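You operate a simulated robot arm through the tools that you are given. There is no shell and no other tool. Be economical: measure what you need, move in short steps, check, and stop when the job is done.

You run a simulated robot arm. Do the job below in one go: nothing can be reset, and whatever is moved stays where it is left.

TASK
Stop the elevator, wind both take-up wheels to mark 2, then restart it.
Fine: each pointer within a fifth of a mark; the elevator is left running; leave the cyclone fan off.

The check looks at the end state, three seconds after you hand in, the way a careful person would. Anything else that was tipped, shoved, dropped, spilled or broken makes it a failure.

THE ROBOT
A 7-joint arm with a two-finger parallel gripper on a trunk, on a base that drives. Base frame: it is fixed to the floor where the robot stands at the start and does not move with it; the origin is under the middle of the robot, x ahead of it, y to its left, z up. Readings come in cm, degrees, newtons and seconds.
Its first joint turns from -166.0 to 166.0 degrees. Places, roughly: cyclone fan start button [100, 220, 110]; elevator start button [70, 0, 120]; elevator stop button [70, 0, 110]; take-up wheel with the blue knob [110, -80, 60]; take-up wheel with the yellow knob [110, -50, 60]. Payload 3.43 kg.
Tool frame: the origin (TCP) lies between the finger pads and is the grasp point; the fingertips stand 3.4 cm ahead of it; z points along the fingers, y is the line along which they close. The gripper opens to 12.8 cm. The fingers are 2.4 cm wide and 1.2 cm thick; the gripper's body (4.8 by 13 cm) begins 9.6 cm behind the TCP.
Orientation is told as [roll, pitch, yaw] about the base's x, y, z axes, in that order, counted from this pose: with the fingers straight down and closing along the base's y, the tool's x points along the base's -x, its y along +y and its z along -z.

THE INTERFACE
- The arm moves only by the tool step_arm. Its argument "targets" is a list of rows, each a list of 7 numbers: the shift along the base's x, y, z in mm, then the turn, a rotation vector about the base's x, y, z in degrees, then the closure in counts, from 0 (fully open) to 255 (shut). In form: [[x, y, z, wx, wy, wz, jaw], ...]. A call has 1 to 12 rows; each row shifts and turns the commanded pose from where the row before left it. Rows are played at 5 a second. More than 5 cm and 8.6 degrees between two rows, or a gripper value outside its range, and nothing of the call is played. Where a pose cannot be reached the arm comes as near as it can. A force on the tool above 50 N (or 10 N above the force at the start of the call, whichever is more), or a blocked arm, ends the call early, and 0.2 s more pass. Each finger travels about 15.3 cm/s and halts on what it meets, pressing with about 20 N; the grip force reading is that of the motor and also rises with nothing between the fingers. The clock runs only during rows and for 0.2 s after the last one: add rows that do not move to give the fingers time. It gives the time, the measured TCP pose, the force on the tool (base axes), the opening and the grip force at its end, in the units of the frame above (readings bear some noise), with the torque about the TCP (base axes, N m) and any sound that the robot's microphone picked up.
- Cameras (640 x 400 px; columns grow to the right, rows downward): "scene" is now at [18.46, 14.98, 138.82]; the picture's right is [-0.62, -0.79, 0.01], its down [-0.30, 0.22, -0.93] and it looks along [0.73, -0.57, -0.37] (base axes); focal length 288 px, centre (320, 200). "wrist" rides on the gripper at [7.6, -1.1, -16] in the tool frame; the picture's right is [0.15, 0.99, 0.00], its down [-0.88, 0.13, -0.46] and it looks along [-0.45, 0.07, 0.89] (tool axes); focal length 234 px, centre (320, 200). There is no depth. A picture from a camera that has moved, and an enlarged one, comes with that camera's place and axes in the base frame and with its lens.
- snapshot(camera): a new picture of that camera. No time passes.
- steer(legs): drives the robot by 1 to 6 legs, each [ahead, turn to the left] in cm and degrees, along the robot's own axes; the way and the turn of a leg run together, so that a leg with both is an arc; at most 150 cm and 180 degrees a leg. The arm and the cameras ride along, it lands a little off, and it stops where it bumps. It gives what a move gives.
- pan_tilt(pan, tilt): turns the head with the scene camera to pan (to the left, within 120 degrees either way) and tilt (down, from -29 to 69), counted from straight ahead of the robot. It gives what a move gives.
- inspect(camera, box): a new picture of the part [left, top, right, bottom] of that camera's present view, enlarged. No time passes.
- finish_job(): hands the job in; it is judged then, once.

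Go step by step. Nothing tells you exact positions but the pictures and the camera data: compare them with the known pose of the tool, close in by small moves and look again before you grip or let go. The budget is 120 turns and 82 pictures, counting those below and the enlarged ones. Unless the task says otherwise, let go and move clear before handing in, and close with one line.

The tools are called after "Request:" as a command line: name --pt "numbers of a row" for each row, then --argument value for the rest, lists and objects as JSON in quotes. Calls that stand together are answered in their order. step_arm: Moves the arm, as the interface text tells. Its arguments: {"type":"object","properties":{"targets":{"type":"array","items":{"type":"array","items":{"type":"number"}}}},"required":["targets"]} The other tools are called the same way: steer (legs) drives the base; pan_tilt (pan, tilt) turns the head that bears the scene camera; snapshot (camera) takes a picture; inspect (camera, box) takes an enlarged picture of a part of a camera's view; finish_job () hands the job in.

At the start:

```text
time: 0.0
eef_pos: [64.98, -19.26, 127.11]
ee_rot: [0.0, 0.1, 1.2]
force: [-0.1, 0.4, -0.2]
ft_torque: [-0.02, -0.02, -0.01]
grip_width: 12.81
grip_force: 0.0
robot x, y, heading: [-0.24, -2.5, -0.1]
head pan, tilt: [-38.0, 21.1]
```

scene: 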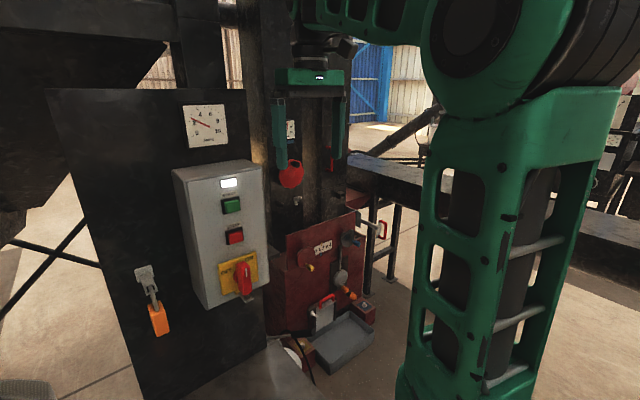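
wrist: 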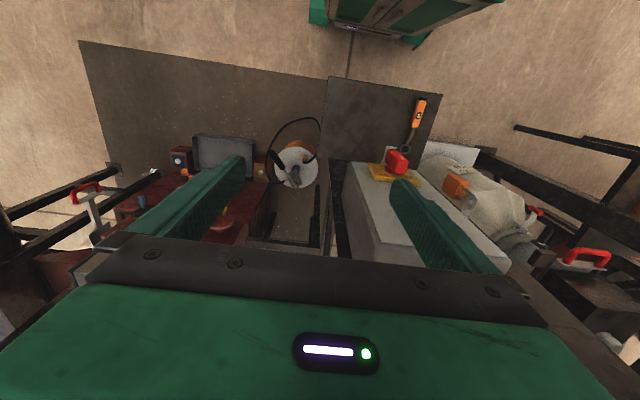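

I see a grey control box with green and red buttons, a red rotary isolator below, and an ammeter above. To the right is a reddish machine. I'll look closer before moving anything.

Request:
inspect --camera "scene" --box '[120, 80, 300, 340]'

Request:
inspect --camera "scene" --box '[250, 100, 410, 400]'

```text
1.54 times, centred on (210, 210) of scene
camera zoom: at [18.46, 14.98, 138.82], right [-0.62, -0.79, 0.01], down [-0.3, 0.22, -0.93], along [0.73, -0.57, -0.37], focal length 443 px, centre (489, 185)
```

zoom: 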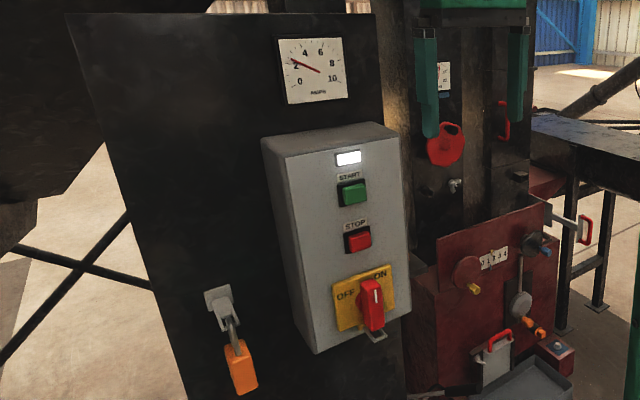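

```text
1.33 times, centred on (330, 250) of scene
camera zoom: at [18.46, 14.98, 138.82], right [-0.62, -0.79, 0.01], down [-0.3, 0.22, -0.93], along [0.73, -0.57, -0.37], focal length 384 px, centre (307, 133)
```

zoom: 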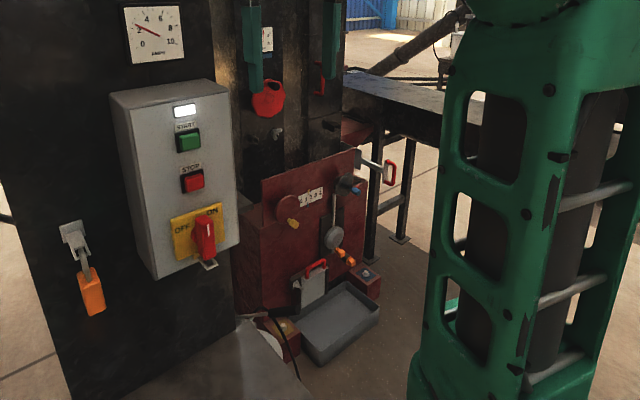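

The panel lamp is lit, and the yellow and blue crank wheels are on the red housing with a 1–4 scale between them. I'll look straight ahead and behind before backing off for room.

Request:
pan_tilt --pan 120 --tilt 30

Request:
snapshot --camera "scene"

Request:
pan_tilt --pan -15 --tilt 25

Request:
snapshot --camera "scene"

```text
time: 2.4
eef_pos: [63.35, -19.2, 127.97]
ee_rot: [0.0, -0.7, 1.2]
force: [0.0, 1.5, -0.8]
ft_torque: [-0.01, -0.01, -0.01]
grip_width: 12.8
grip_force: 0.0
robot x, y, heading: [0.14, -2.66, -0.0]
head pan, tilt: [120.0, 30.0]
```

```text
77 pictures are left
camera scene: at [6.59, 28.53, 137.56], right [0.87, 0.5, -0.01], down [0.24, -0.43, -0.87], along [-0.44, 0.75, -0.49], focal length 288 px, centre (320, 200)
```

scene: 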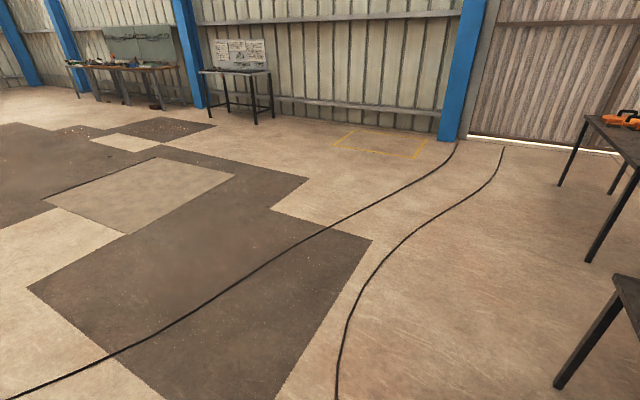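

```text
time: 4.6
eef_pos: [63.43, -19.24, 127.85]
ee_rot: [-0.1, -0.7, 1.2]
force: [0.1, -0.3, -0.4]
ft_torque: [0.03, -0.03, -0.01]
grip_width: 12.76
grip_force: 0.0
robot x, y, heading: [0.04, -2.56, 0.2]
head pan, tilt: [-15.0, 25.0]
```

```text
76 pictures are left
camera scene: at [20.02, 18.32, 138.17], right [-0.26, -0.97, 0.0], down [-0.42, 0.11, -0.9], along [0.87, -0.23, -0.43], focal length 288 px, centre (320, 200)
```

scene: 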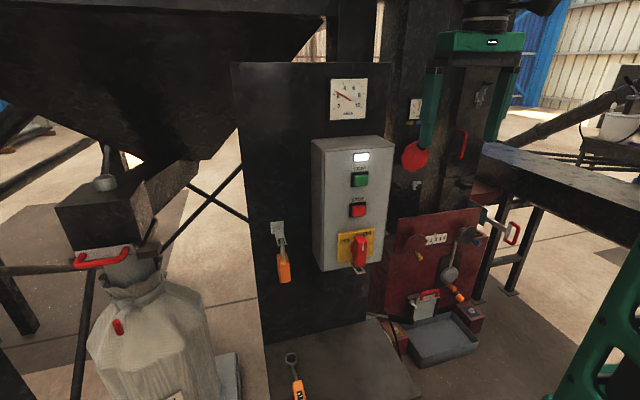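

Triangulating gives START near [71, -3.7, 116.4] and STOP near [71, -3.6, 109.3]. I'll back off so the arm can point forwards.

Request:
steer --legs '[[-28, 0]]'

Request:
step_arm --pt "0 0 0 0 -8.5 0 255" --pt "0 0 0 0 -8.5 0 255" --pt "0 0 0 0 -8.5 0 255" --pt "0 0 0 0 -8.5 0 255" --pt "0 0 0 0 -8.5 0 255" --pt "0 0 0 0 -8.5 0 255"

```text
time: 6.6
eef_pos: [35.44, -19.39, 128.02]
ee_rot: [0.0, -0.8, 1.0]
force: [0.2, -0.3, 0.3]
ft_torque: [0.02, -0.03, 0.02]
grip_width: 12.81
grip_force: 0.1
robot x, y, heading: [-27.72, -3.12, -0.1]
head pan, tilt: [-15.0, 25.0]
```

```text
time: 8.0
eef_pos: [33.81, -19.43, 128.71]
ee_rot: [-1.4, -52.5, 1.6]
force: [0.3, 0.6, 1.0]
ft_torque: [-0.04, 0.01, 0.01]
grip_width: 0.02
grip_force: 20.4
robot x, y, heading: [-27.65, -2.81, 0.1]
head pan, tilt: [-15.0, 25.0]
```

The tool is turning forwards well. I'll finish the turn and move in front of STOP.

Request:
step_arm --pt "0 20 -20 0 -8 0 255" --pt "0 20 -25 0 -8 0 255" --pt "0 20 -25 0 -8 0 255" --pt "0 20 -25 0 -8 0 255" --pt "0 20 -25 0 -5 0 255" --pt "20 20 -25 0 0 0 255" --pt "20 20 -25 0 0 0 255" --pt "20 18 -24 0 0 0 255" --pt "0 0 0 0 0 0 255"

Request:
snapshot --camera "scene"

Request:
snapshot --camera "wrist"

```text
time: 10.0
eef_pos: [50.43, -7.27, 113.59]
ee_rot: [-59.3, -89.0, 59.5]
force: [-0.6, 0.5, 0.4]
ft_torque: [-0.02, 0.02, 0.0]
grip_width: 0.0
grip_force: 20.2
out of reach, approached as far as the arm can: row 4, 5, 6
robot x, y, heading: [-27.84, -2.81, -0.2]
head pan, tilt: [-15.0, 25.0]
```

```text
75 pictures are left
camera scene: at [-7.77, 18.29, 138.18], right [-0.26, -0.97, 0.0], down [-0.42, 0.11, -0.9], along [0.87, -0.24, -0.43], focal length 288 px, centre (320, 200)
```

scene: 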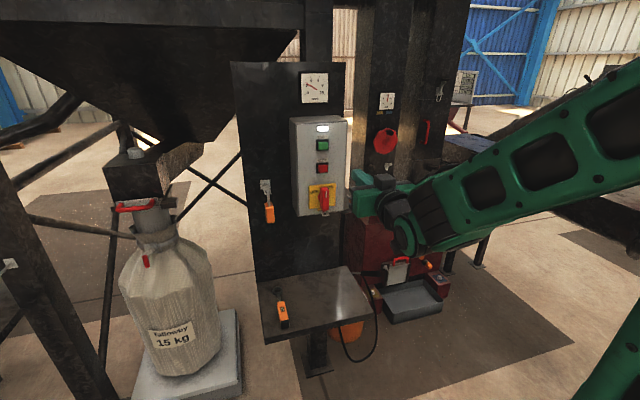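

```text
74 pictures are left
camera wrist: at [34.32, -8.67, 106.2], right [0.0, 0.99, -0.16], down [-0.45, 0.15, 0.88], along [0.89, 0.07, 0.44], focal length 234 px, centre (320, 200)
```

wrist: 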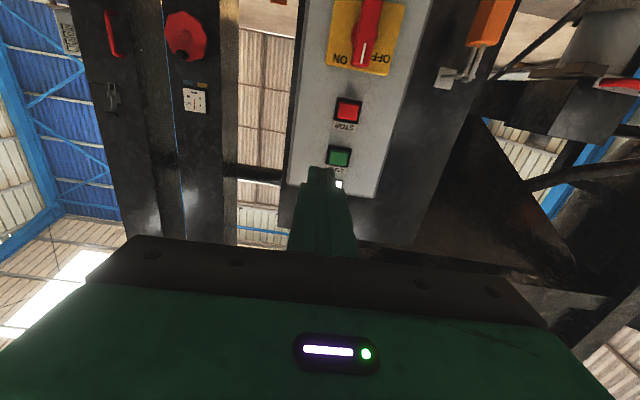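

The wrist view agrees: STOP is at about [71, -4.2, 109.2]. I'll align with it and approach to about 3 cm.

Request:
step_arm --pt "0 16 -22 0 0 0 255" --pt "0 15 -22 0 0 0 255" --pt "40 0 0 0 0 0 255" --pt "40 0 0 0 0 0 255" --pt "20 0 0 0 0 0 255" --pt "0 0 0 0 0 0 255"

Request:
snapshot --camera "wrist"

```text
time: 11.4
eef_pos: [61.13, -4.13, 111.42]
ee_rot: [-59.8, -88.9, 60.0]
force: [-0.9, -0.6, 0.5]
ft_torque: [0.01, 0.0, 0.01]
grip_width: 0.01
grip_force: 19.8
out of reach, approached as far as the arm can: row 1, 2
robot x, y, heading: [-27.82, -3.05, -0.1]
head pan, tilt: [-15.0, 25.0]
```

```text
73 pictures are left
camera wrist: at [45.04, -5.41, 104.0], right [0.0, 0.99, -0.16], down [-0.45, 0.15, 0.88], along [0.89, 0.07, 0.44], focal length 234 px, centre (320, 200)
```

wrist: 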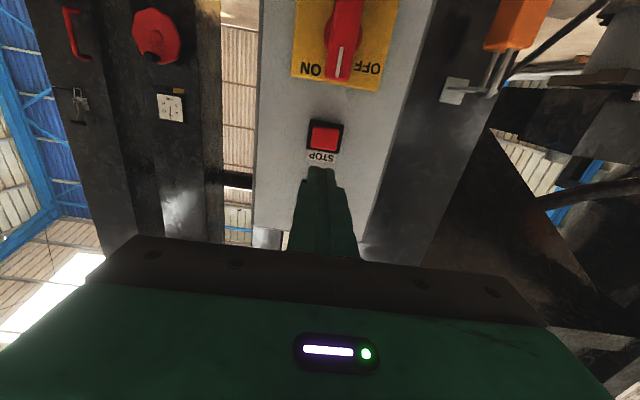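

STOP is confirmed at y≈-4.1, z≈109.1. I'll lower 2.3 cm and press in small steps.

Request:
step_arm --pt "0 0 -23 0 0 0 255" --pt "0 0 0 0 0 0 255" --pt "20 0 0 0 0 0 255" --pt "10 0 0 0 0 0 255" --pt "10 0 0 0 0 0 255" --pt "10 0 0 0 0 0 255" --pt "5 0 0 0 0 0 255" --pt "0 0 0 0 0 0 255"

Request:
snapshot --camera "wrist"

```text
time: 13.2
eef_pos: [66.64, -4.13, 108.95]
ee_rot: [-59.5, -88.9, 59.4]
force: [0.4, 0.1, 0.3]
ft_torque: [0.0, -0.06, 0.01]
grip_width: 0.03
grip_force: 20.1
robot x, y, heading: [-27.68, -2.8, -0.2]
head pan, tilt: [-15.0, 25.0]
```

```text
72 pictures are left
camera wrist: at [50.48, -5.44, 101.5], right [0.0, 0.99, -0.16], down [-0.45, 0.15, 0.88], along [0.89, 0.07, 0.44], focal length 234 px, centre (320, 200)
```

wrist: 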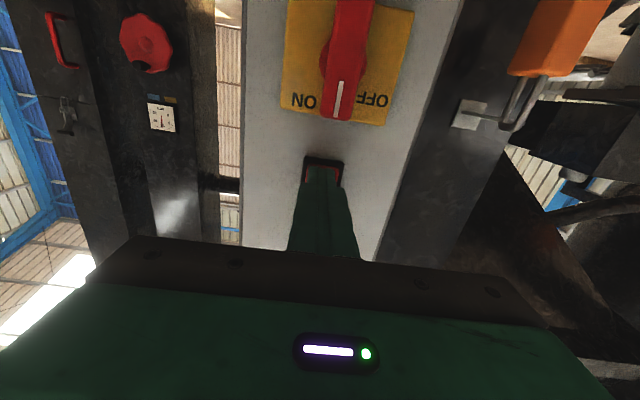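

The tip is right on the red button, so I'll push on a little.

Request:
step_arm --pt "5 0 0 0 0 0 255" --pt "4 0 0 0 0 0 255" --pt "4 0 0 0 0 0 255" --pt "4 0 0 0 0 0 255" --pt "0 0 0 0 0 0 255" --pt "0 0 0 0 0 0 255"

Request:
snapshot --camera "scene"

```text
time: 14.0
eef_pos: [66.31, -4.03, 109.98]
ee_rot: [-82.5, -88.9, 82.6]
force: [0.3, -0.1, -0.9]
ft_torque: [-0.01, -0.17, -0.03]
grip_width: 0.0
grip_force: 20.1
robot x, y, heading: [-27.81, -2.67, -0.2]
head pan, tilt: [-15.0, 25.0]
heard: click
stopped in row 4: the force on the tool passed its limit at 56 N (the readings are from after the stop); the commanded pose is now the measured one
```

```text
71 pictures are left
camera scene: at [-7.71, 18.29, 138.16], right [-0.26, -0.97, 0.0], down [-0.42, 0.11, -0.9], along [0.87, -0.24, -0.44], focal length 288 px, centre (320, 200)
```

scene: 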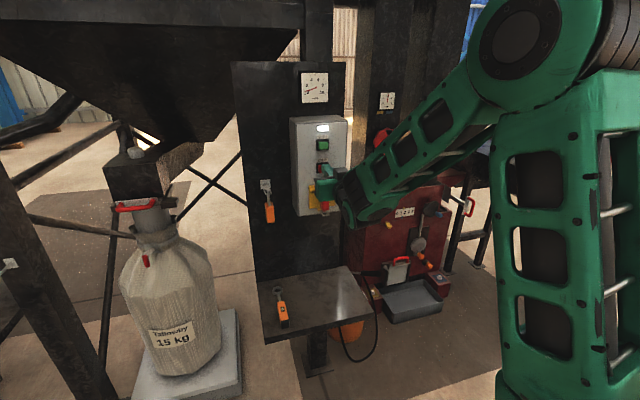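

A click was heard. I'll check the ammeter and lamp to see whether the elevator stopped.

Request:
inspect --camera "scene" --box '[270, 60, 430, 160]'

```text
4.00 times, centred on (350, 110) of scene
camera zoom: at [-7.71, 18.29, 138.16], right [-0.26, -0.97, 0.0], down [-0.42, 0.11, -0.9], along [0.87, -0.24, -0.44], focal length 1151 px, centre (200, 560)
```

zoom: 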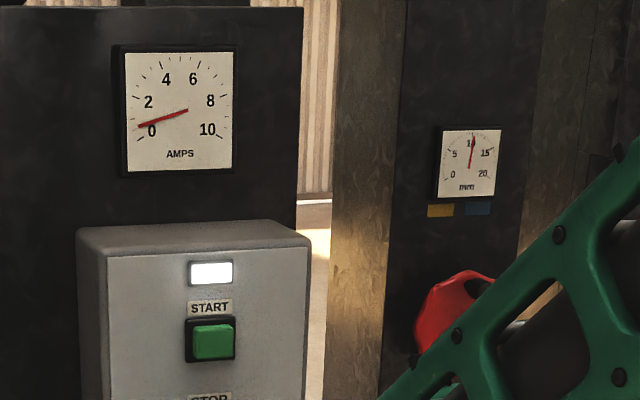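

The amps have dropped from about 2 to near 0. There's also a 0–20 mm gauge with yellow and blue tabs, probably belt tracking. I'll back away and look again.

Request:
step_arm --pt "-30 0 0 0 0 0 255" --pt "-40 0 0 0 0 0 255" --pt "-40 0 0 0 0 0 255" --pt "-40 0 0 0 0 0 255" --pt "0 0 0 0 0 0 255" --pt "0 0 0 0 0 0 255"

Request:
inspect --camera "scene" --box '[270, 60, 430, 160]'

Request:
snapshot --camera "wrist"

```text
time: 15.4
eef_pos: [52.4, -4.07, 110.17]
ee_rot: [-82.6, -88.9, 82.7]
force: [0.2, -0.1, 0.1]
ft_torque: [0.0, 0.01, 0.0]
grip_width: 0.04
grip_force: 19.7
out of reach, approached as far as the arm can: row 4
robot x, y, heading: [-28.01, -2.85, 0.1]
head pan, tilt: [-15.0, 25.0]
```

```text
4.00 times, centred on (350, 110) of scene
camera zoom: at [-7.8, 18.29, 138.17], right [-0.26, -0.97, 0.0], down [-0.42, 0.11, -0.9], along [0.87, -0.24, -0.43], focal length 1151 px, centre (200, 560)
```

zoom: 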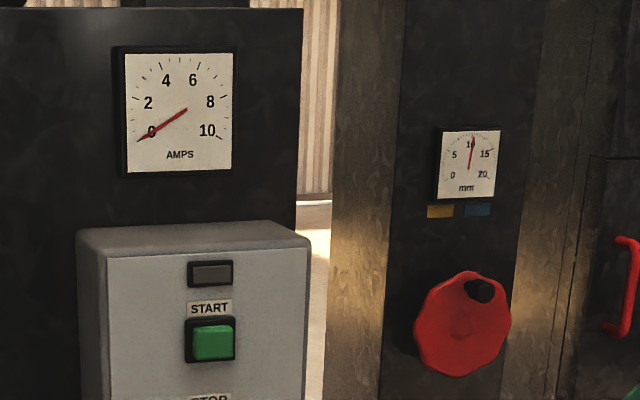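

```text
68 pictures are left
camera wrist: at [36.33, -5.45, 102.57], right [0.0, 0.99, -0.16], down [-0.45, 0.15, 0.88], along [0.89, 0.08, 0.45], focal length 234 px, centre (320, 200)
```

wrist: 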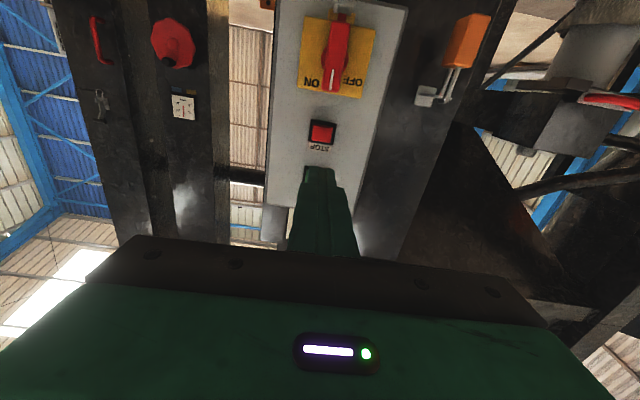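

The elevator has stopped, with the lamp off and amps at 0. Next I'll look closely at the take-up wheels and scale.

Request:
inspect --camera "scene" --box '[340, 180, 480, 320]'

```text
2.86 times, centred on (410, 250) of scene
camera zoom: at [-7.8, 18.29, 138.17], right [-0.26, -0.97, 0.0], down [-0.42, 0.11, -0.9], along [0.87, -0.24, -0.43], focal length 822 px, centre (63, 57)
```

zoom: 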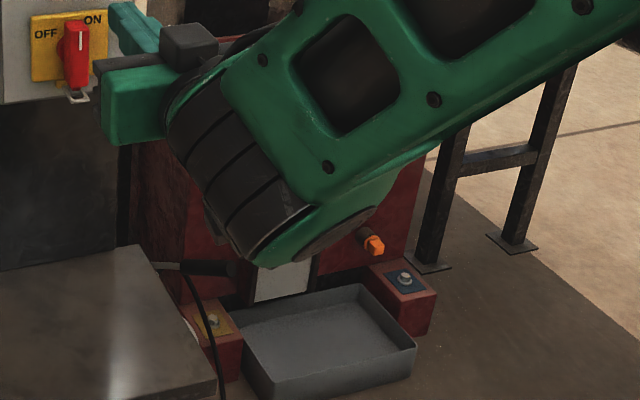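

The arm hides the wheels. I'll check the floor to the right before driving over in front of them.

Request:
pan_tilt --pan -75 --tilt 30

Request:
snapshot --camera "scene"

```text
time: 16.7
eef_pos: [52.47, -4.05, 110.13]
ee_rot: [-82.8, -88.8, 82.7]
force: [0.1, -0.4, -0.5]
ft_torque: [0.01, 0.02, -0.03]
grip_width: 0.0
grip_force: 20.3
robot x, y, heading: [-27.69, -2.65, -0.0]
head pan, tilt: [-75.0, 30.0]
```

```text
66 pictures are left
camera scene: at [-14.36, 11.95, 137.47], right [-0.97, -0.26, 0.01], down [-0.14, 0.48, -0.86], along [0.22, -0.84, -0.5], focal length 288 px, centre (320, 200)
```

scene: 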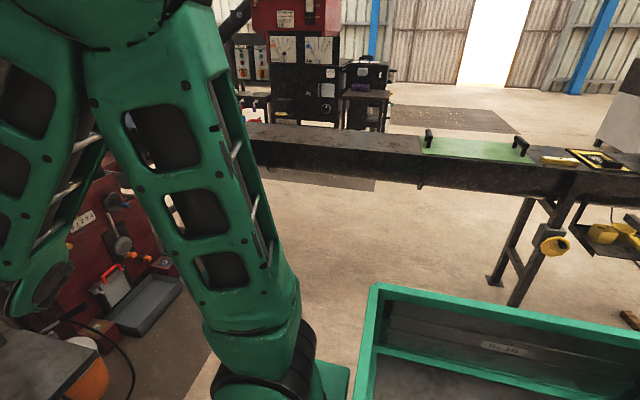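

A bench runs along y≈-117, and there is a green box to the lower right. I need to know whether it is my own base or an obstacle.

Request:
pan_tilt --pan -100 --tilt 55

Request:
snapshot --camera "scene"

```text
time: 17.6
eef_pos: [52.42, -4.06, 110.08]
ee_rot: [-82.8, -88.9, 82.8]
force: [0.3, 0.2, -0.7]
ft_torque: [0.0, 0.04, -0.01]
grip_width: 0.0
grip_force: 20.2
robot x, y, heading: [-27.92, -2.84, 0.0]
head pan, tilt: [-100.0, 55.0]
```

```text
65 pictures are left
camera scene: at [-18.01, 13.59, 133.92], right [-0.98, 0.17, 0.01], down [0.14, 0.81, -0.58], along [-0.11, -0.57, -0.82], focal length 288 px, centre (320, 200)
```

scene: 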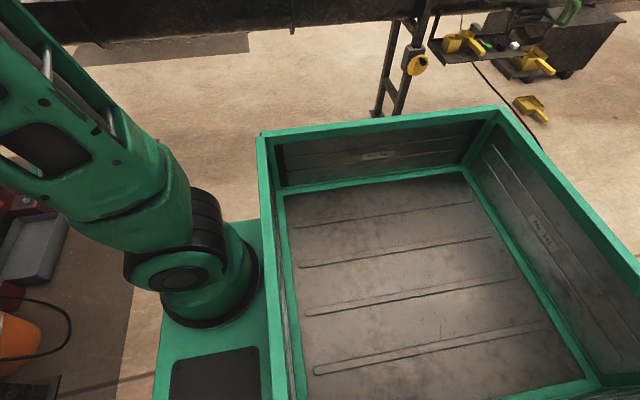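

The green box is my own load bed, so the base is wide. I'll look at its front and left sides for clearance.

Request:
pan_tilt --pan -30 --tilt 60

Request:
snapshot --camera "scene"

```text
time: 19.0
eef_pos: [52.31, -4.09, 110.17]
ee_rot: [-82.8, -88.9, 82.9]
force: [-0.1, -0.6, -0.5]
ft_torque: [-0.04, 0.0, 0.02]
grip_width: 0.01
grip_force: 19.8
robot x, y, heading: [-27.83, -2.58, -0.3]
head pan, tilt: [-30.0, 60.0]
```

```text
64 pictures are left
camera scene: at [-10.99, 17.35, 133.21], right [-0.5, -0.86, 0.01], down [-0.76, 0.43, -0.49], along [0.42, -0.25, -0.87], focal length 288 px, centre (320, 200)
```

scene: 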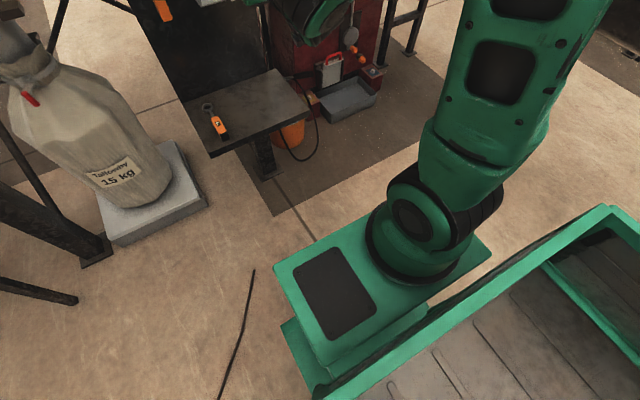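

The deck front is about 35–40 cm ahead of centre. I'll drive in an S to around [15, -40], clear of the table and bench.

Request:
steer --legs '[[0, -40.7], [56.7, 0], [0, 40.7]]'

Request:
pan_tilt --pan -25 --tilt 38

Request:
snapshot --camera "scene"

Request:
snapshot --camera "wrist"

```text
time: 26.4
eef_pos: [94.75, -42.09, 112.16]
ee_rot: [-169.2, -89.1, 169.9]
force: [1.5, 0.5, -2.3]
ft_torque: [0.0, -0.19, -0.06]
grip_width: 0.0
grip_force: 19.8
robot x, y, heading: [16.55, -41.43, -2.3]
head pan, tilt: [-30.0, 60.0]
stopped in leg 3: the robot was blocked; the commanded pose is now the measured one
```

```text
time: 27.3
eef_pos: [94.62, -42.14, 112.07]
ee_rot: [-166.3, -89.2, 167.0]
force: [-0.3, -0.8, 0.2]
ft_torque: [0.0, 0.0, -0.01]
grip_width: 0.0
grip_force: 19.9
robot x, y, heading: [16.88, -41.71, -2.3]
head pan, tilt: [-25.0, 38.0]
```

```text
63 pictures are left
camera scene: at [36.35, -22.36, 136.15], right [-0.46, -0.89, 0.01], down [-0.56, 0.28, -0.78], along [0.69, -0.36, -0.63], focal length 288 px, centre (320, 200)
```

scene: 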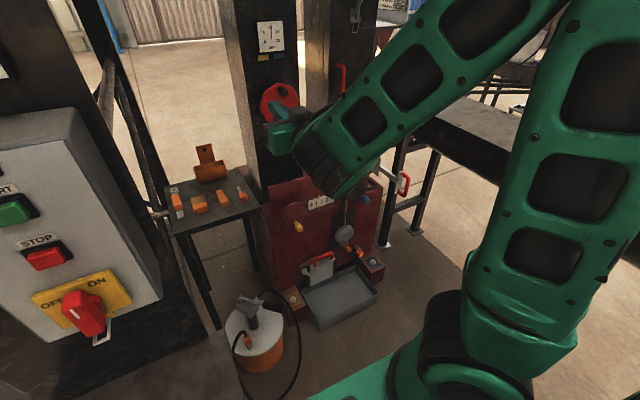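

```text
62 pictures are left
camera wrist: at [78.7, -43.58, 104.24], right [-0.01, 0.99, -0.15], down [-0.47, 0.13, 0.87], along [0.88, 0.08, 0.46], focal length 234 px, centre (320, 200)
```

wrist: 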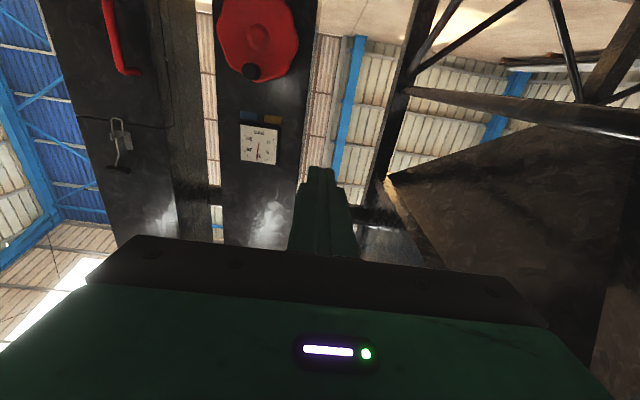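

The last leg was blocked at heading -2.3°. I'll find out what I touched, probably the table at the front left.

Request:
pan_tilt --pan 20 --tilt 65

Request:
snapshot --camera "scene"

```text
time: 28.4
eef_pos: [94.58, -42.11, 112.15]
ee_rot: [-165.9, -89.3, 166.5]
force: [0.9, -0.6, -0.8]
ft_torque: [0.0, 0.0, -0.05]
grip_width: 0.0
grip_force: 19.9
robot x, y, heading: [16.74, -41.54, -2.1]
head pan, tilt: [20.0, 65.0]
```

```text
61 pictures are left
camera scene: at [34.42, -16.57, 132.66], right [0.3, -0.95, 0.0], down [-0.87, -0.28, -0.41], along [0.39, 0.13, -0.91], focal length 288 px, centre (320, 200)
```

scene: 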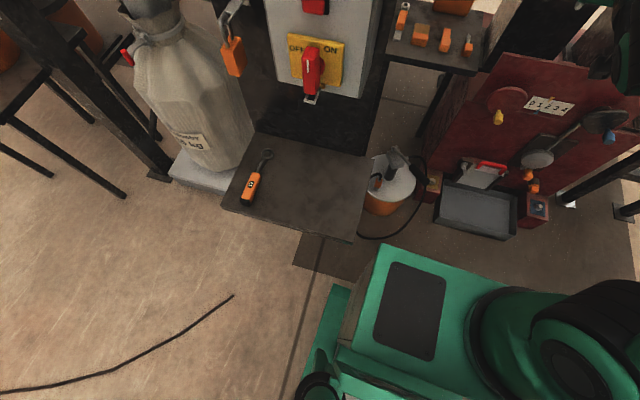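

The deck corner sits right by the table corner, and the table looks undisturbed. I'll back up and shift about 10 cm to the right.

Request:
steer --legs '[[-25, 0], [0, -19], [30, 0], [0, 21]]'

Request:
snapshot --camera "scene"

```text
time: 29.7
eef_pos: [82.42, -40.6, 112.56]
ee_rot: [-110.0, -89.4, 111.8]
force: [-1.7, -0.8, 1.5]
ft_torque: [0.0, 0.16, 0.02]
grip_width: 0.0
grip_force: 20.2
robot x, y, heading: [5.1, -40.93, -2.2]
head pan, tilt: [20.0, 65.0]
stopped in leg 1: the robot was blocked; the commanded pose is now the measured one
```

```text
60 pictures are left
camera scene: at [22.37, -16.13, 132.69], right [0.31, -0.95, 0.0], down [-0.87, -0.28, -0.41], along [0.39, 0.13, -0.91], focal length 288 px, centre (320, 200)
```

scene: 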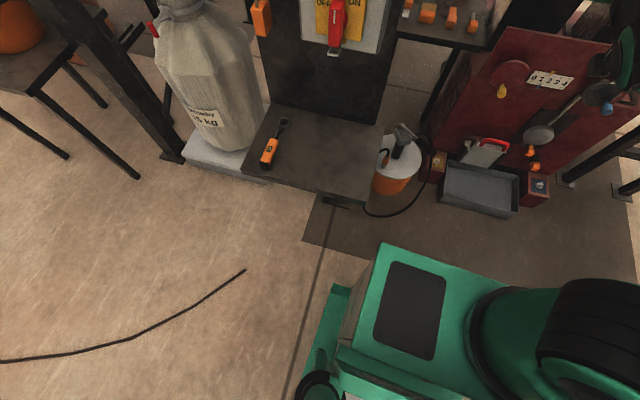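

Now it was blocked after backing 12 cm, so the rear right probably met the bench. I'll look there.

Request:
pan_tilt --pan -118 --tilt 40

Request:
snapshot --camera "scene"

Request:
pan_tilt --pan -75 --tilt 50

Request:
snapshot --camera "scene"

```text
time: 31.9
eef_pos: [82.27, -40.52, 112.7]
ee_rot: [-129.1, -89.3, 130.8]
force: [-0.5, 0.6, 0.3]
ft_torque: [0.0, 0.02, 0.0]
grip_width: 0.0
grip_force: 19.6
robot x, y, heading: [5.09, -41.09, -2.3]
head pan, tilt: [-118.0, 40.0]
```

```text
59 pictures are left
camera scene: at [12.67, -25.33, 136.02], right [-0.86, 0.5, 0.01], down [0.31, 0.56, -0.77], along [-0.39, -0.66, -0.64], focal length 288 px, centre (320, 200)
```

scene: 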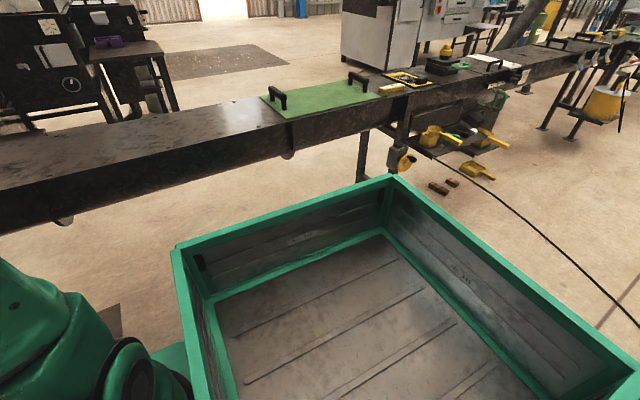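

```text
time: 33.0
eef_pos: [82.37, -40.64, 112.84]
ee_rot: [-129.1, -89.2, 130.9]
force: [-0.1, 0.8, -0.1]
ft_torque: [0.01, 0.01, 0.01]
grip_width: 0.03
grip_force: 19.8
robot x, y, heading: [5.01, -40.85, -2.0]
head pan, tilt: [-75.0, 50.0]
```

```text
58 pictures are left
camera scene: at [18.62, -25.49, 134.52], right [-0.98, -0.22, 0.01], down [-0.18, 0.75, -0.64], along [0.13, -0.63, -0.77], focal length 288 px, centre (320, 200)
```

scene: 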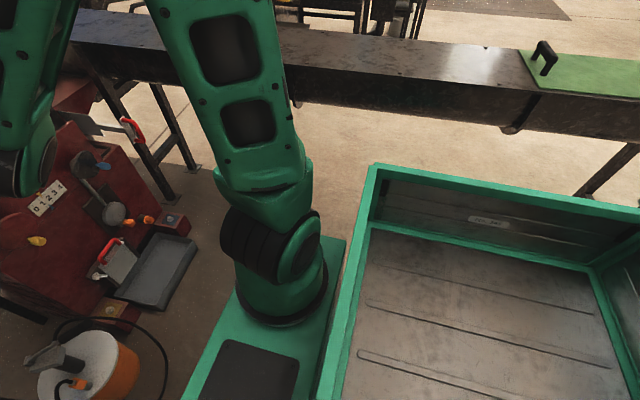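

The rear right bed corner met the bench leg with the yellow fitting, and nothing looks displaced. This spot already gives good reach, since the arm axis is about 25 cm ahead of centre, so I'll ease forward 2 cm and look at the wheels.

Request:
steer --legs '[[3, 0]]'

Request:
pan_tilt --pan -118 --tilt 40

Request:
inspect --camera "scene" --box '[310, 100, 470, 200]'

Request:
pan_tilt --pan -20 --tilt 45

Request:
snapshot --camera "scene"

```text
time: 33.8
eef_pos: [85.23, -40.66, 112.76]
ee_rot: [-129.4, -89.0, 131.2]
force: [0.5, 0.2, 0.1]
ft_torque: [0.0, 0.03, 0.01]
grip_width: 0.0
grip_force: 20.6
robot x, y, heading: [7.76, -40.98, -2.1]
head pan, tilt: [-75.0, 50.0]
```

```text
time: 34.9
eef_pos: [84.48, -40.66, 114.74]
ee_rot: [-177.1, -87.7, 178.8]
force: [0.2, -0.9, -0.6]
ft_torque: [0.0, 0.0, 0.01]
grip_width: 0.0
grip_force: 19.4
robot x, y, heading: [7.93, -40.97, -2.1]
head pan, tilt: [-118.0, 40.0]
```

```text
4.00 times, centred on (390, 150) of scene
camera zoom: at [15.65, -25.44, 136.02], right [-0.86, 0.5, 0.01], down [0.31, 0.56, -0.77], along [-0.39, -0.66, -0.64], focal length 1151 px, centre (40, 400)
```

zoom: 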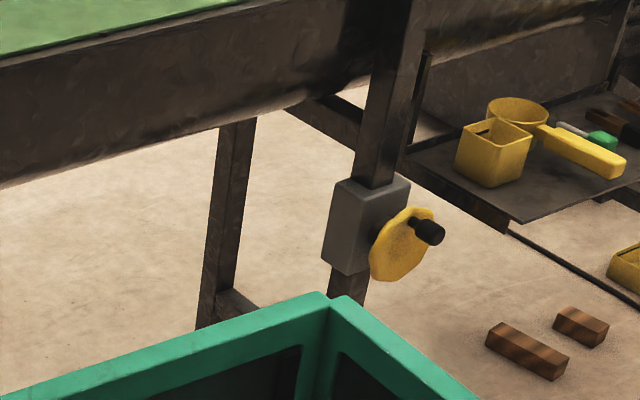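

```text
time: 36.7
eef_pos: [84.59, -40.59, 114.81]
ee_rot: [-176.9, -87.7, 178.7]
force: [-0.5, -0.3, 0.2]
ft_torque: [-0.01, -0.04, -0.01]
grip_width: 0.01
grip_force: 20.0
robot x, y, heading: [8.07, -40.96, -2.1]
head pan, tilt: [-20.0, 45.0]
```

```text
56 pictures are left
camera scene: at [27.43, -21.16, 135.13], right [-0.38, -0.93, 0.0], down [-0.66, 0.27, -0.7], along [0.65, -0.27, -0.72], focal length 288 px, centre (320, 200)
```

scene: 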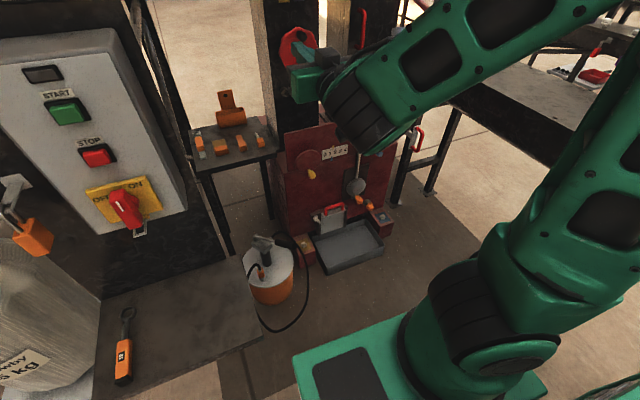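

Nothing seems disturbed. I'll zoom in on the wheels.

Request:
inspect --camera "scene" --box '[275, 120, 435, 240]'

```text
3.33 times, centred on (355, 180) of scene
camera zoom: at [27.43, -21.16, 135.13], right [-0.38, -0.93, 0.0], down [-0.66, 0.27, -0.7], along [0.65, -0.27, -0.72], focal length 960 px, centre (203, 267)
```

zoom: 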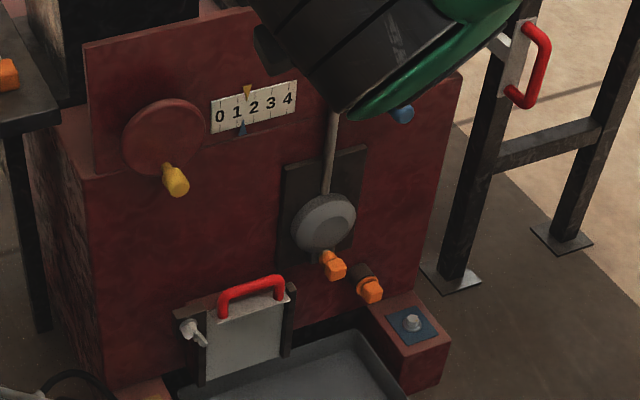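

The yellow pointer reads about 1.55 and the blue about 1.2. I'll bring the tool down in front of the yellow wheel.

Request:
step_arm --pt "-5 -10 -40 0 0 0 255" --pt "-5 -10 -45 0 0 0 255" --pt "0 -10 -45 0 0 0 255" --pt "0 -10 -45 0 0 0 255" --pt "0 -10 -45 0 0 0 255" --pt "0 -10 -45 0 0 0 255" --pt "0 -10 -45 0 0 0 255" --pt "0 -10 -45 0 0 0 255" --pt "0 0 -45 0 0 0 255" --pt "0 0 -45 0 0 0 255" --pt "0 0 -45 0 0 0 255" --pt "0 0 0 0 0 0 255"

Request:
snapshot --camera "wrist"

Request:
snapshot --camera "scene"

```text
time: 39.3
eef_pos: [90.33, -41.64, 89.87]
ee_rot: [137.5, -85.5, -136.3]
force: [-0.2, -0.1, -1.1]
ft_torque: [-0.01, -0.03, -0.02]
grip_width: 0.0
grip_force: 19.5
out of reach, approached as far as the arm can: row 1, 2, 3, 4, 5, 6, 7, 8, 9
robot x, y, heading: [7.92, -40.68, -2.3]
head pan, tilt: [-20.0, 45.0]
```

```text
54 pictures are left
camera wrist: at [74.86, -42.72, 81.29], right [-0.01, 1.0, -0.09], down [-0.51, 0.07, 0.86], along [0.86, 0.06, 0.5], focal length 234 px, centre (320, 200)
```

wrist: 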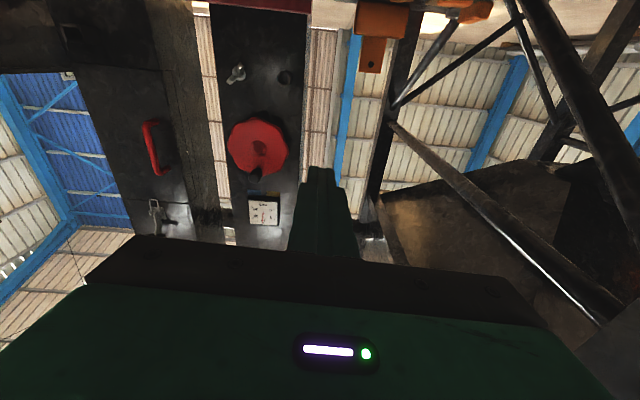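

```text
53 pictures are left
camera scene: at [27.3, -21.12, 135.15], right [-0.38, -0.93, 0.0], down [-0.66, 0.27, -0.7], along [0.65, -0.27, -0.72], focal length 288 px, centre (320, 200)
```

scene: 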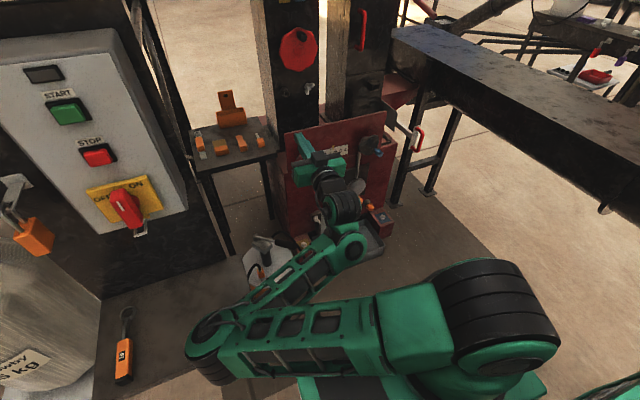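

The approach was too close for this pose and the elbow swung low and left. I'll turn the base slightly right and back off to get more reach.

Request:
steer --legs '[[0, -9], [-14, 0]]'

Request:
snapshot --camera "scene"

```text
time: 41.3
eef_pos: [75.39, -51.82, 89.74]
ee_rot: [135.5, -85.4, -143.3]
force: [0.3, -0.4, 0.5]
ft_torque: [0.0, 0.04, -0.02]
grip_width: 0.01
grip_force: 20.3
robot x, y, heading: [-5.93, -38.36, -11.4]
head pan, tilt: [-20.0, 45.0]
```

```text
52 pictures are left
camera scene: at [16.32, -21.55, 135.15], right [-0.52, -0.86, 0.0], down [-0.61, 0.37, -0.7], along [0.6, -0.36, -0.72], focal length 288 px, centre (320, 200)
```

scene: 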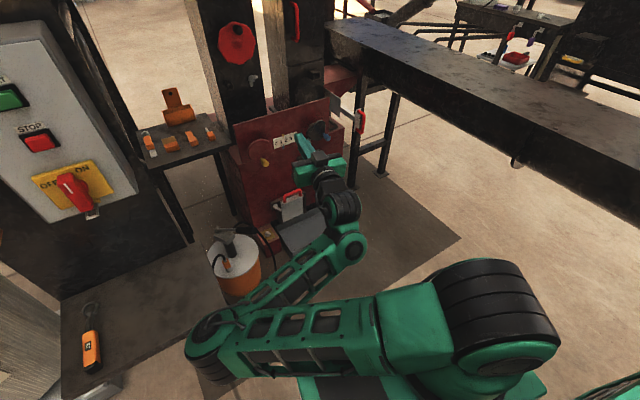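

The elbow clears the table, whose top is near z 57. I'll lower and extend gradually toward the yellow knob.

Request:
step_arm --pt "15 0 -30 0 0 0 255" --pt "15 0 -30 0 0 0 255" --pt "15 0 -30 0 0 0 255" --pt "15 0 -30 0 0 0 255" --pt "15 0 -30 0 0 0 255" --pt "15 0 -30 0 0 0 255" --pt "0 0 -30 0 0 0 255" --pt "0 0 -30 0 0 0 255" --pt "0 0 -30 0 0 0 255" --pt "0 0 0 0 0 0 255"

Request:
snapshot --camera "wrist"

Request:
snapshot --camera "scene"

```text
time: 43.5
eef_pos: [83.51, -51.65, 63.66]
ee_rot: [141.0, -84.9, -148.7]
force: [0.7, -0.3, 0.2]
ft_torque: [0.02, 0.0, -0.01]
grip_width: 0.0
grip_force: 20.3
robot x, y, heading: [-5.88, -38.31, -11.2]
head pan, tilt: [-20.0, 45.0]
```

```text
51 pictures are left
camera wrist: at [68.11, -50.3, 54.89], right [0.14, 0.99, -0.09], down [-0.5, 0.15, 0.85], along [0.86, -0.08, 0.51], focal length 234 px, centre (320, 200)
```

wrist: 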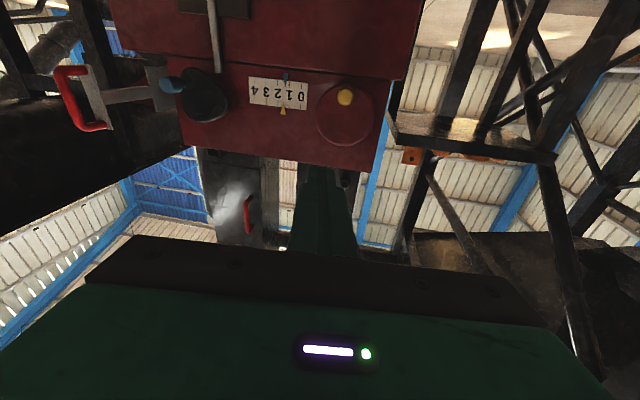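

```text
50 pictures are left
camera scene: at [16.5, -21.62, 135.13], right [-0.52, -0.86, 0.0], down [-0.61, 0.37, -0.7], along [0.6, -0.36, -0.72], focal length 288 px, centre (320, 200)
```

scene: 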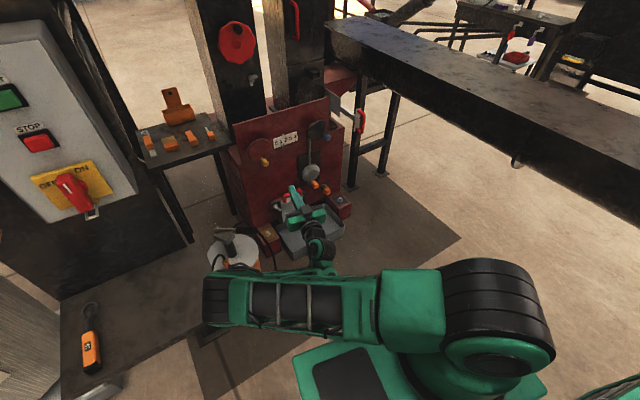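

Triangulation puts the yellow knob at about [112, -51.7, 59.5], hanging below its wheel centre at z≈63. I'll square the yaw, half-open the jaws and come within 10 cm.

Request:
step_arm --pt "20 0 -10 0 0 4 130" --pt "20 0 -10 0 0 4 130" --pt "20 0 -10 0 0 0 130" --pt "20 0 -10 0 0 0 130" --pt "20 0 0 0 0 0 130" --pt "20 0 0 0 0 0 130" --pt "0 0 0 0 0 0 130" --pt "0 0 0 0 0 0 130"

Request:
snapshot --camera "wrist"

Request:
snapshot --camera "scene"

```text
time: 45.3
eef_pos: [95.57, -51.62, 59.51]
ee_rot: [140.8, -85.1, -140.5]
force: [-0.2, 0.5, 0.0]
ft_torque: [0.0, -0.03, 0.02]
grip_width: 6.26
grip_force: 0.1
robot x, y, heading: [-5.8, -38.25, -11.1]
head pan, tilt: [-20.0, 45.0]
```

```text
49 pictures are left
camera wrist: at [80.04, -52.41, 50.83], right [0.0, 1.0, -0.09], down [-0.51, 0.08, 0.85], along [0.86, 0.04, 0.51], focal length 234 px, centre (320, 200)
```

wrist: 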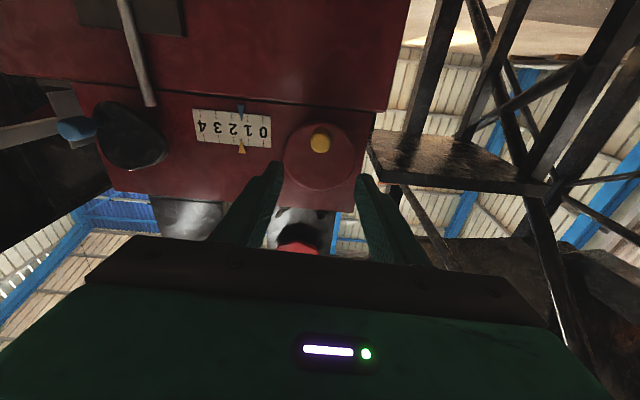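

```text
48 pictures are left
camera scene: at [16.51, -21.62, 135.13], right [-0.52, -0.86, 0.0], down [-0.61, 0.37, -0.7], along [0.6, -0.36, -0.72], focal length 288 px, centre (320, 200)
```

scene: 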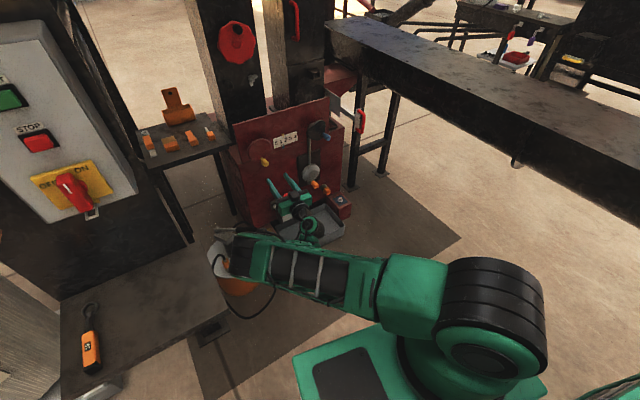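

The knob refines to about [108.2, -51.6, 59.5] and the wheel centre to about [110, -51.8, 62], so the jaws are centred on it. I'll advance 8.5 cm.

Request:
step_arm --pt "20 0 0 0 0 0 130" --pt "20 0 0 0 0 0 130" --pt "20 0 0 0 0 0 130" --pt "15 0 0 0 0 0 130" --pt "10 0 0 0 0 0 130" --pt "0 0 0 0 0 0 130"

Request:
snapshot --camera "wrist"

Request:
snapshot --camera "scene"

```text
time: 46.7
eef_pos: [104.0, -51.49, 59.56]
ee_rot: [140.5, -85.1, -140.3]
force: [-0.2, 0.3, 0.7]
ft_torque: [0.0, 0.0, 0.0]
grip_width: 6.28
grip_force: 0.1
robot x, y, heading: [-5.88, -38.38, -11.1]
head pan, tilt: [-20.0, 45.0]
```

```text
47 pictures are left
camera wrist: at [88.45, -52.33, 50.92], right [0.0, 1.0, -0.09], down [-0.51, 0.08, 0.85], along [0.86, 0.04, 0.51], focal length 234 px, centre (320, 200)
```

wrist: 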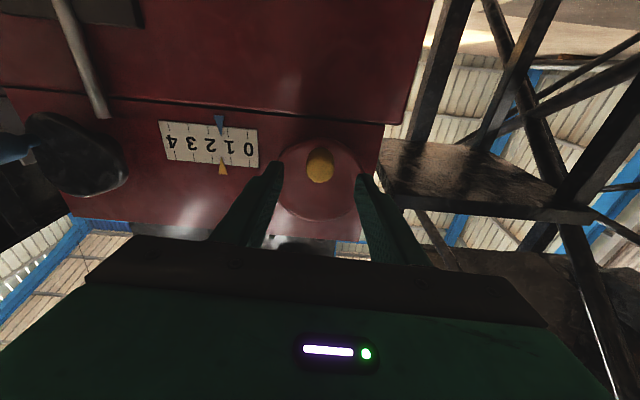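

```text
46 pictures are left
camera scene: at [16.51, -21.62, 135.13], right [-0.52, -0.86, 0.0], down [-0.61, 0.37, -0.7], along [0.6, -0.36, -0.72], focal length 288 px, centre (320, 200)
```

scene: 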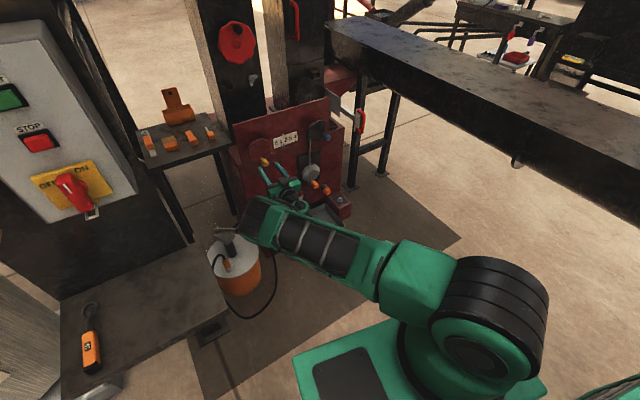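

The knob runs from x≈107 to 113, at z≈59.4, about 3.5 cm below the wheel centre (z≈62.9). I'll go in 4 cm and close.

Request:
step_arm --pt "15 0 0 0 0 0 130" --pt "15 0 0 0 0 0 130" --pt "10 0 0 0 0 0 130" --pt "0 0 0 0 0 0 160" --pt "0 0 0 0 0 0 190" --pt "0 0 0 0 0 0 230" --pt "0 0 0 0 0 0 230" --pt "0 0 0 0 0 0 230"

Request:
snapshot --camera "wrist"

```text
time: 48.5
eef_pos: [108.08, -51.52, 59.7]
ee_rot: [140.4, -85.0, -140.2]
force: [3.5, -3.2, -1.1]
ft_torque: [0.08, -0.07, 1.42]
grip_width: 2.69
grip_force: 45.2
robot x, y, heading: [-5.86, -38.12, -11.2]
head pan, tilt: [-20.0, 45.0]
```

```text
45 pictures are left
camera wrist: at [92.5, -52.31, 50.92], right [0.0, 1.0, -0.09], down [-0.51, 0.08, 0.85], along [0.86, 0.04, 0.51], focal length 234 px, centre (320, 200)
```

wrist: 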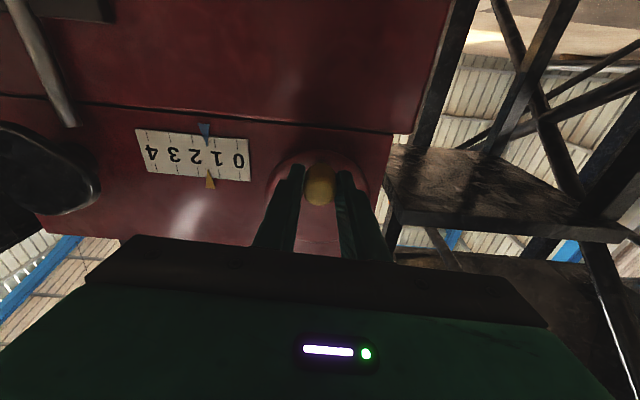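

The knob is gripped, with an opening of 2.7 cm. As a test I'll swing it 30° clockwise (toward +y) and watch the pointer.

Request:
inspect --camera "wrist" --box '[120, 110, 280, 210]'

Request:
step_arm --pt "0 5.9 0.5 0 0 0 225" --pt "0 5.7 1.5 0 0 0 225" --pt "0 5.4 2.5 0 0 0 225" --pt "0 0 0 0 0 0 225"

Request:
inspect --camera "wrist" --box '[100, 80, 420, 280]'

```text
4.00 times, centred on (200, 160) of wrist
camera zoom: at [92.5, -52.31, 50.92], right [0.0, 1.0, -0.09], down [-0.51, 0.08, 0.85], along [0.86, 0.04, 0.51], focal length 937 px, centre (800, 360)
```

zoom: 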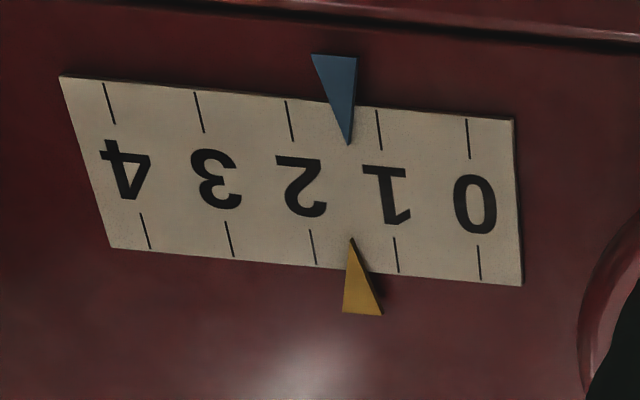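

```text
time: 49.5
eef_pos: [107.93, -50.07, 59.83]
ee_rot: [138.7, -85.2, -138.7]
force: [-13.8, -20.7, -12.2]
ft_torque: [0.85, -0.52, 1.06]
grip_width: 2.69
grip_force: 45.4
robot x, y, heading: [-5.65, -38.32, -11.1]
head pan, tilt: [-20.0, 45.0]
```

```text
2.00 times, centred on (260, 180) of wrist
camera zoom: at [92.44, -50.79, 51.23], right [0.01, 1.0, -0.09], down [-0.51, 0.08, 0.86], along [0.86, 0.04, 0.51], focal length 468 px, centre (440, 240)
```

zoom: 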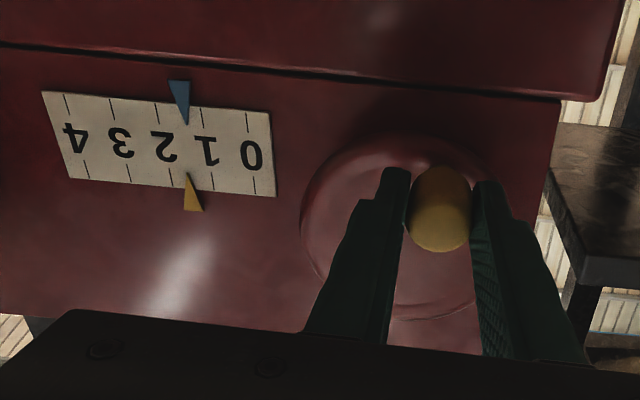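

Clockwise raises the reading: yellow went from 1.51 to about 1.61, and blue starts at about 1.38. I'll continue clockwise along the arc another 40°.

Request:
step_arm --pt "0 4.4 4.0 0 0 0 230" --pt "0 3.6 4.7 0 0 0 230" --pt "0 2.8 5.2 0 0 0 230" --pt "0 1.8 5.6 0 0 0 230" --pt "0 0 0 0 0 0 230"

Request:
inspect --camera "wrist" --box '[100, 80, 420, 280]'

```text
time: 50.7
eef_pos: [108.08, -48.39, 62.06]
ee_rot: [139.3, -85.1, -138.9]
force: [-5.4, 16.6, -20.5]
ft_torque: [0.29, 0.09, 1.7]
grip_width: 2.66
grip_force: 45.1
robot x, y, heading: [-5.87, -38.61, -11.4]
head pan, tilt: [-20.0, 45.0]
```

```text
2.00 times, centred on (260, 180) of wrist
camera zoom: at [92.59, -49.2, 53.25], right [0.0, 1.0, -0.09], down [-0.51, 0.08, 0.85], along [0.86, 0.05, 0.51], focal length 468 px, centre (440, 240)
```

zoom: 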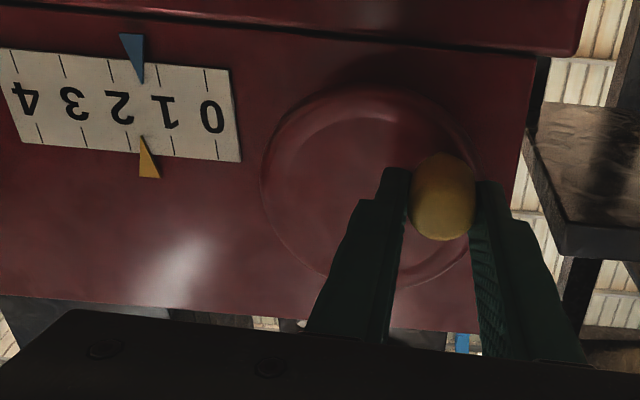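

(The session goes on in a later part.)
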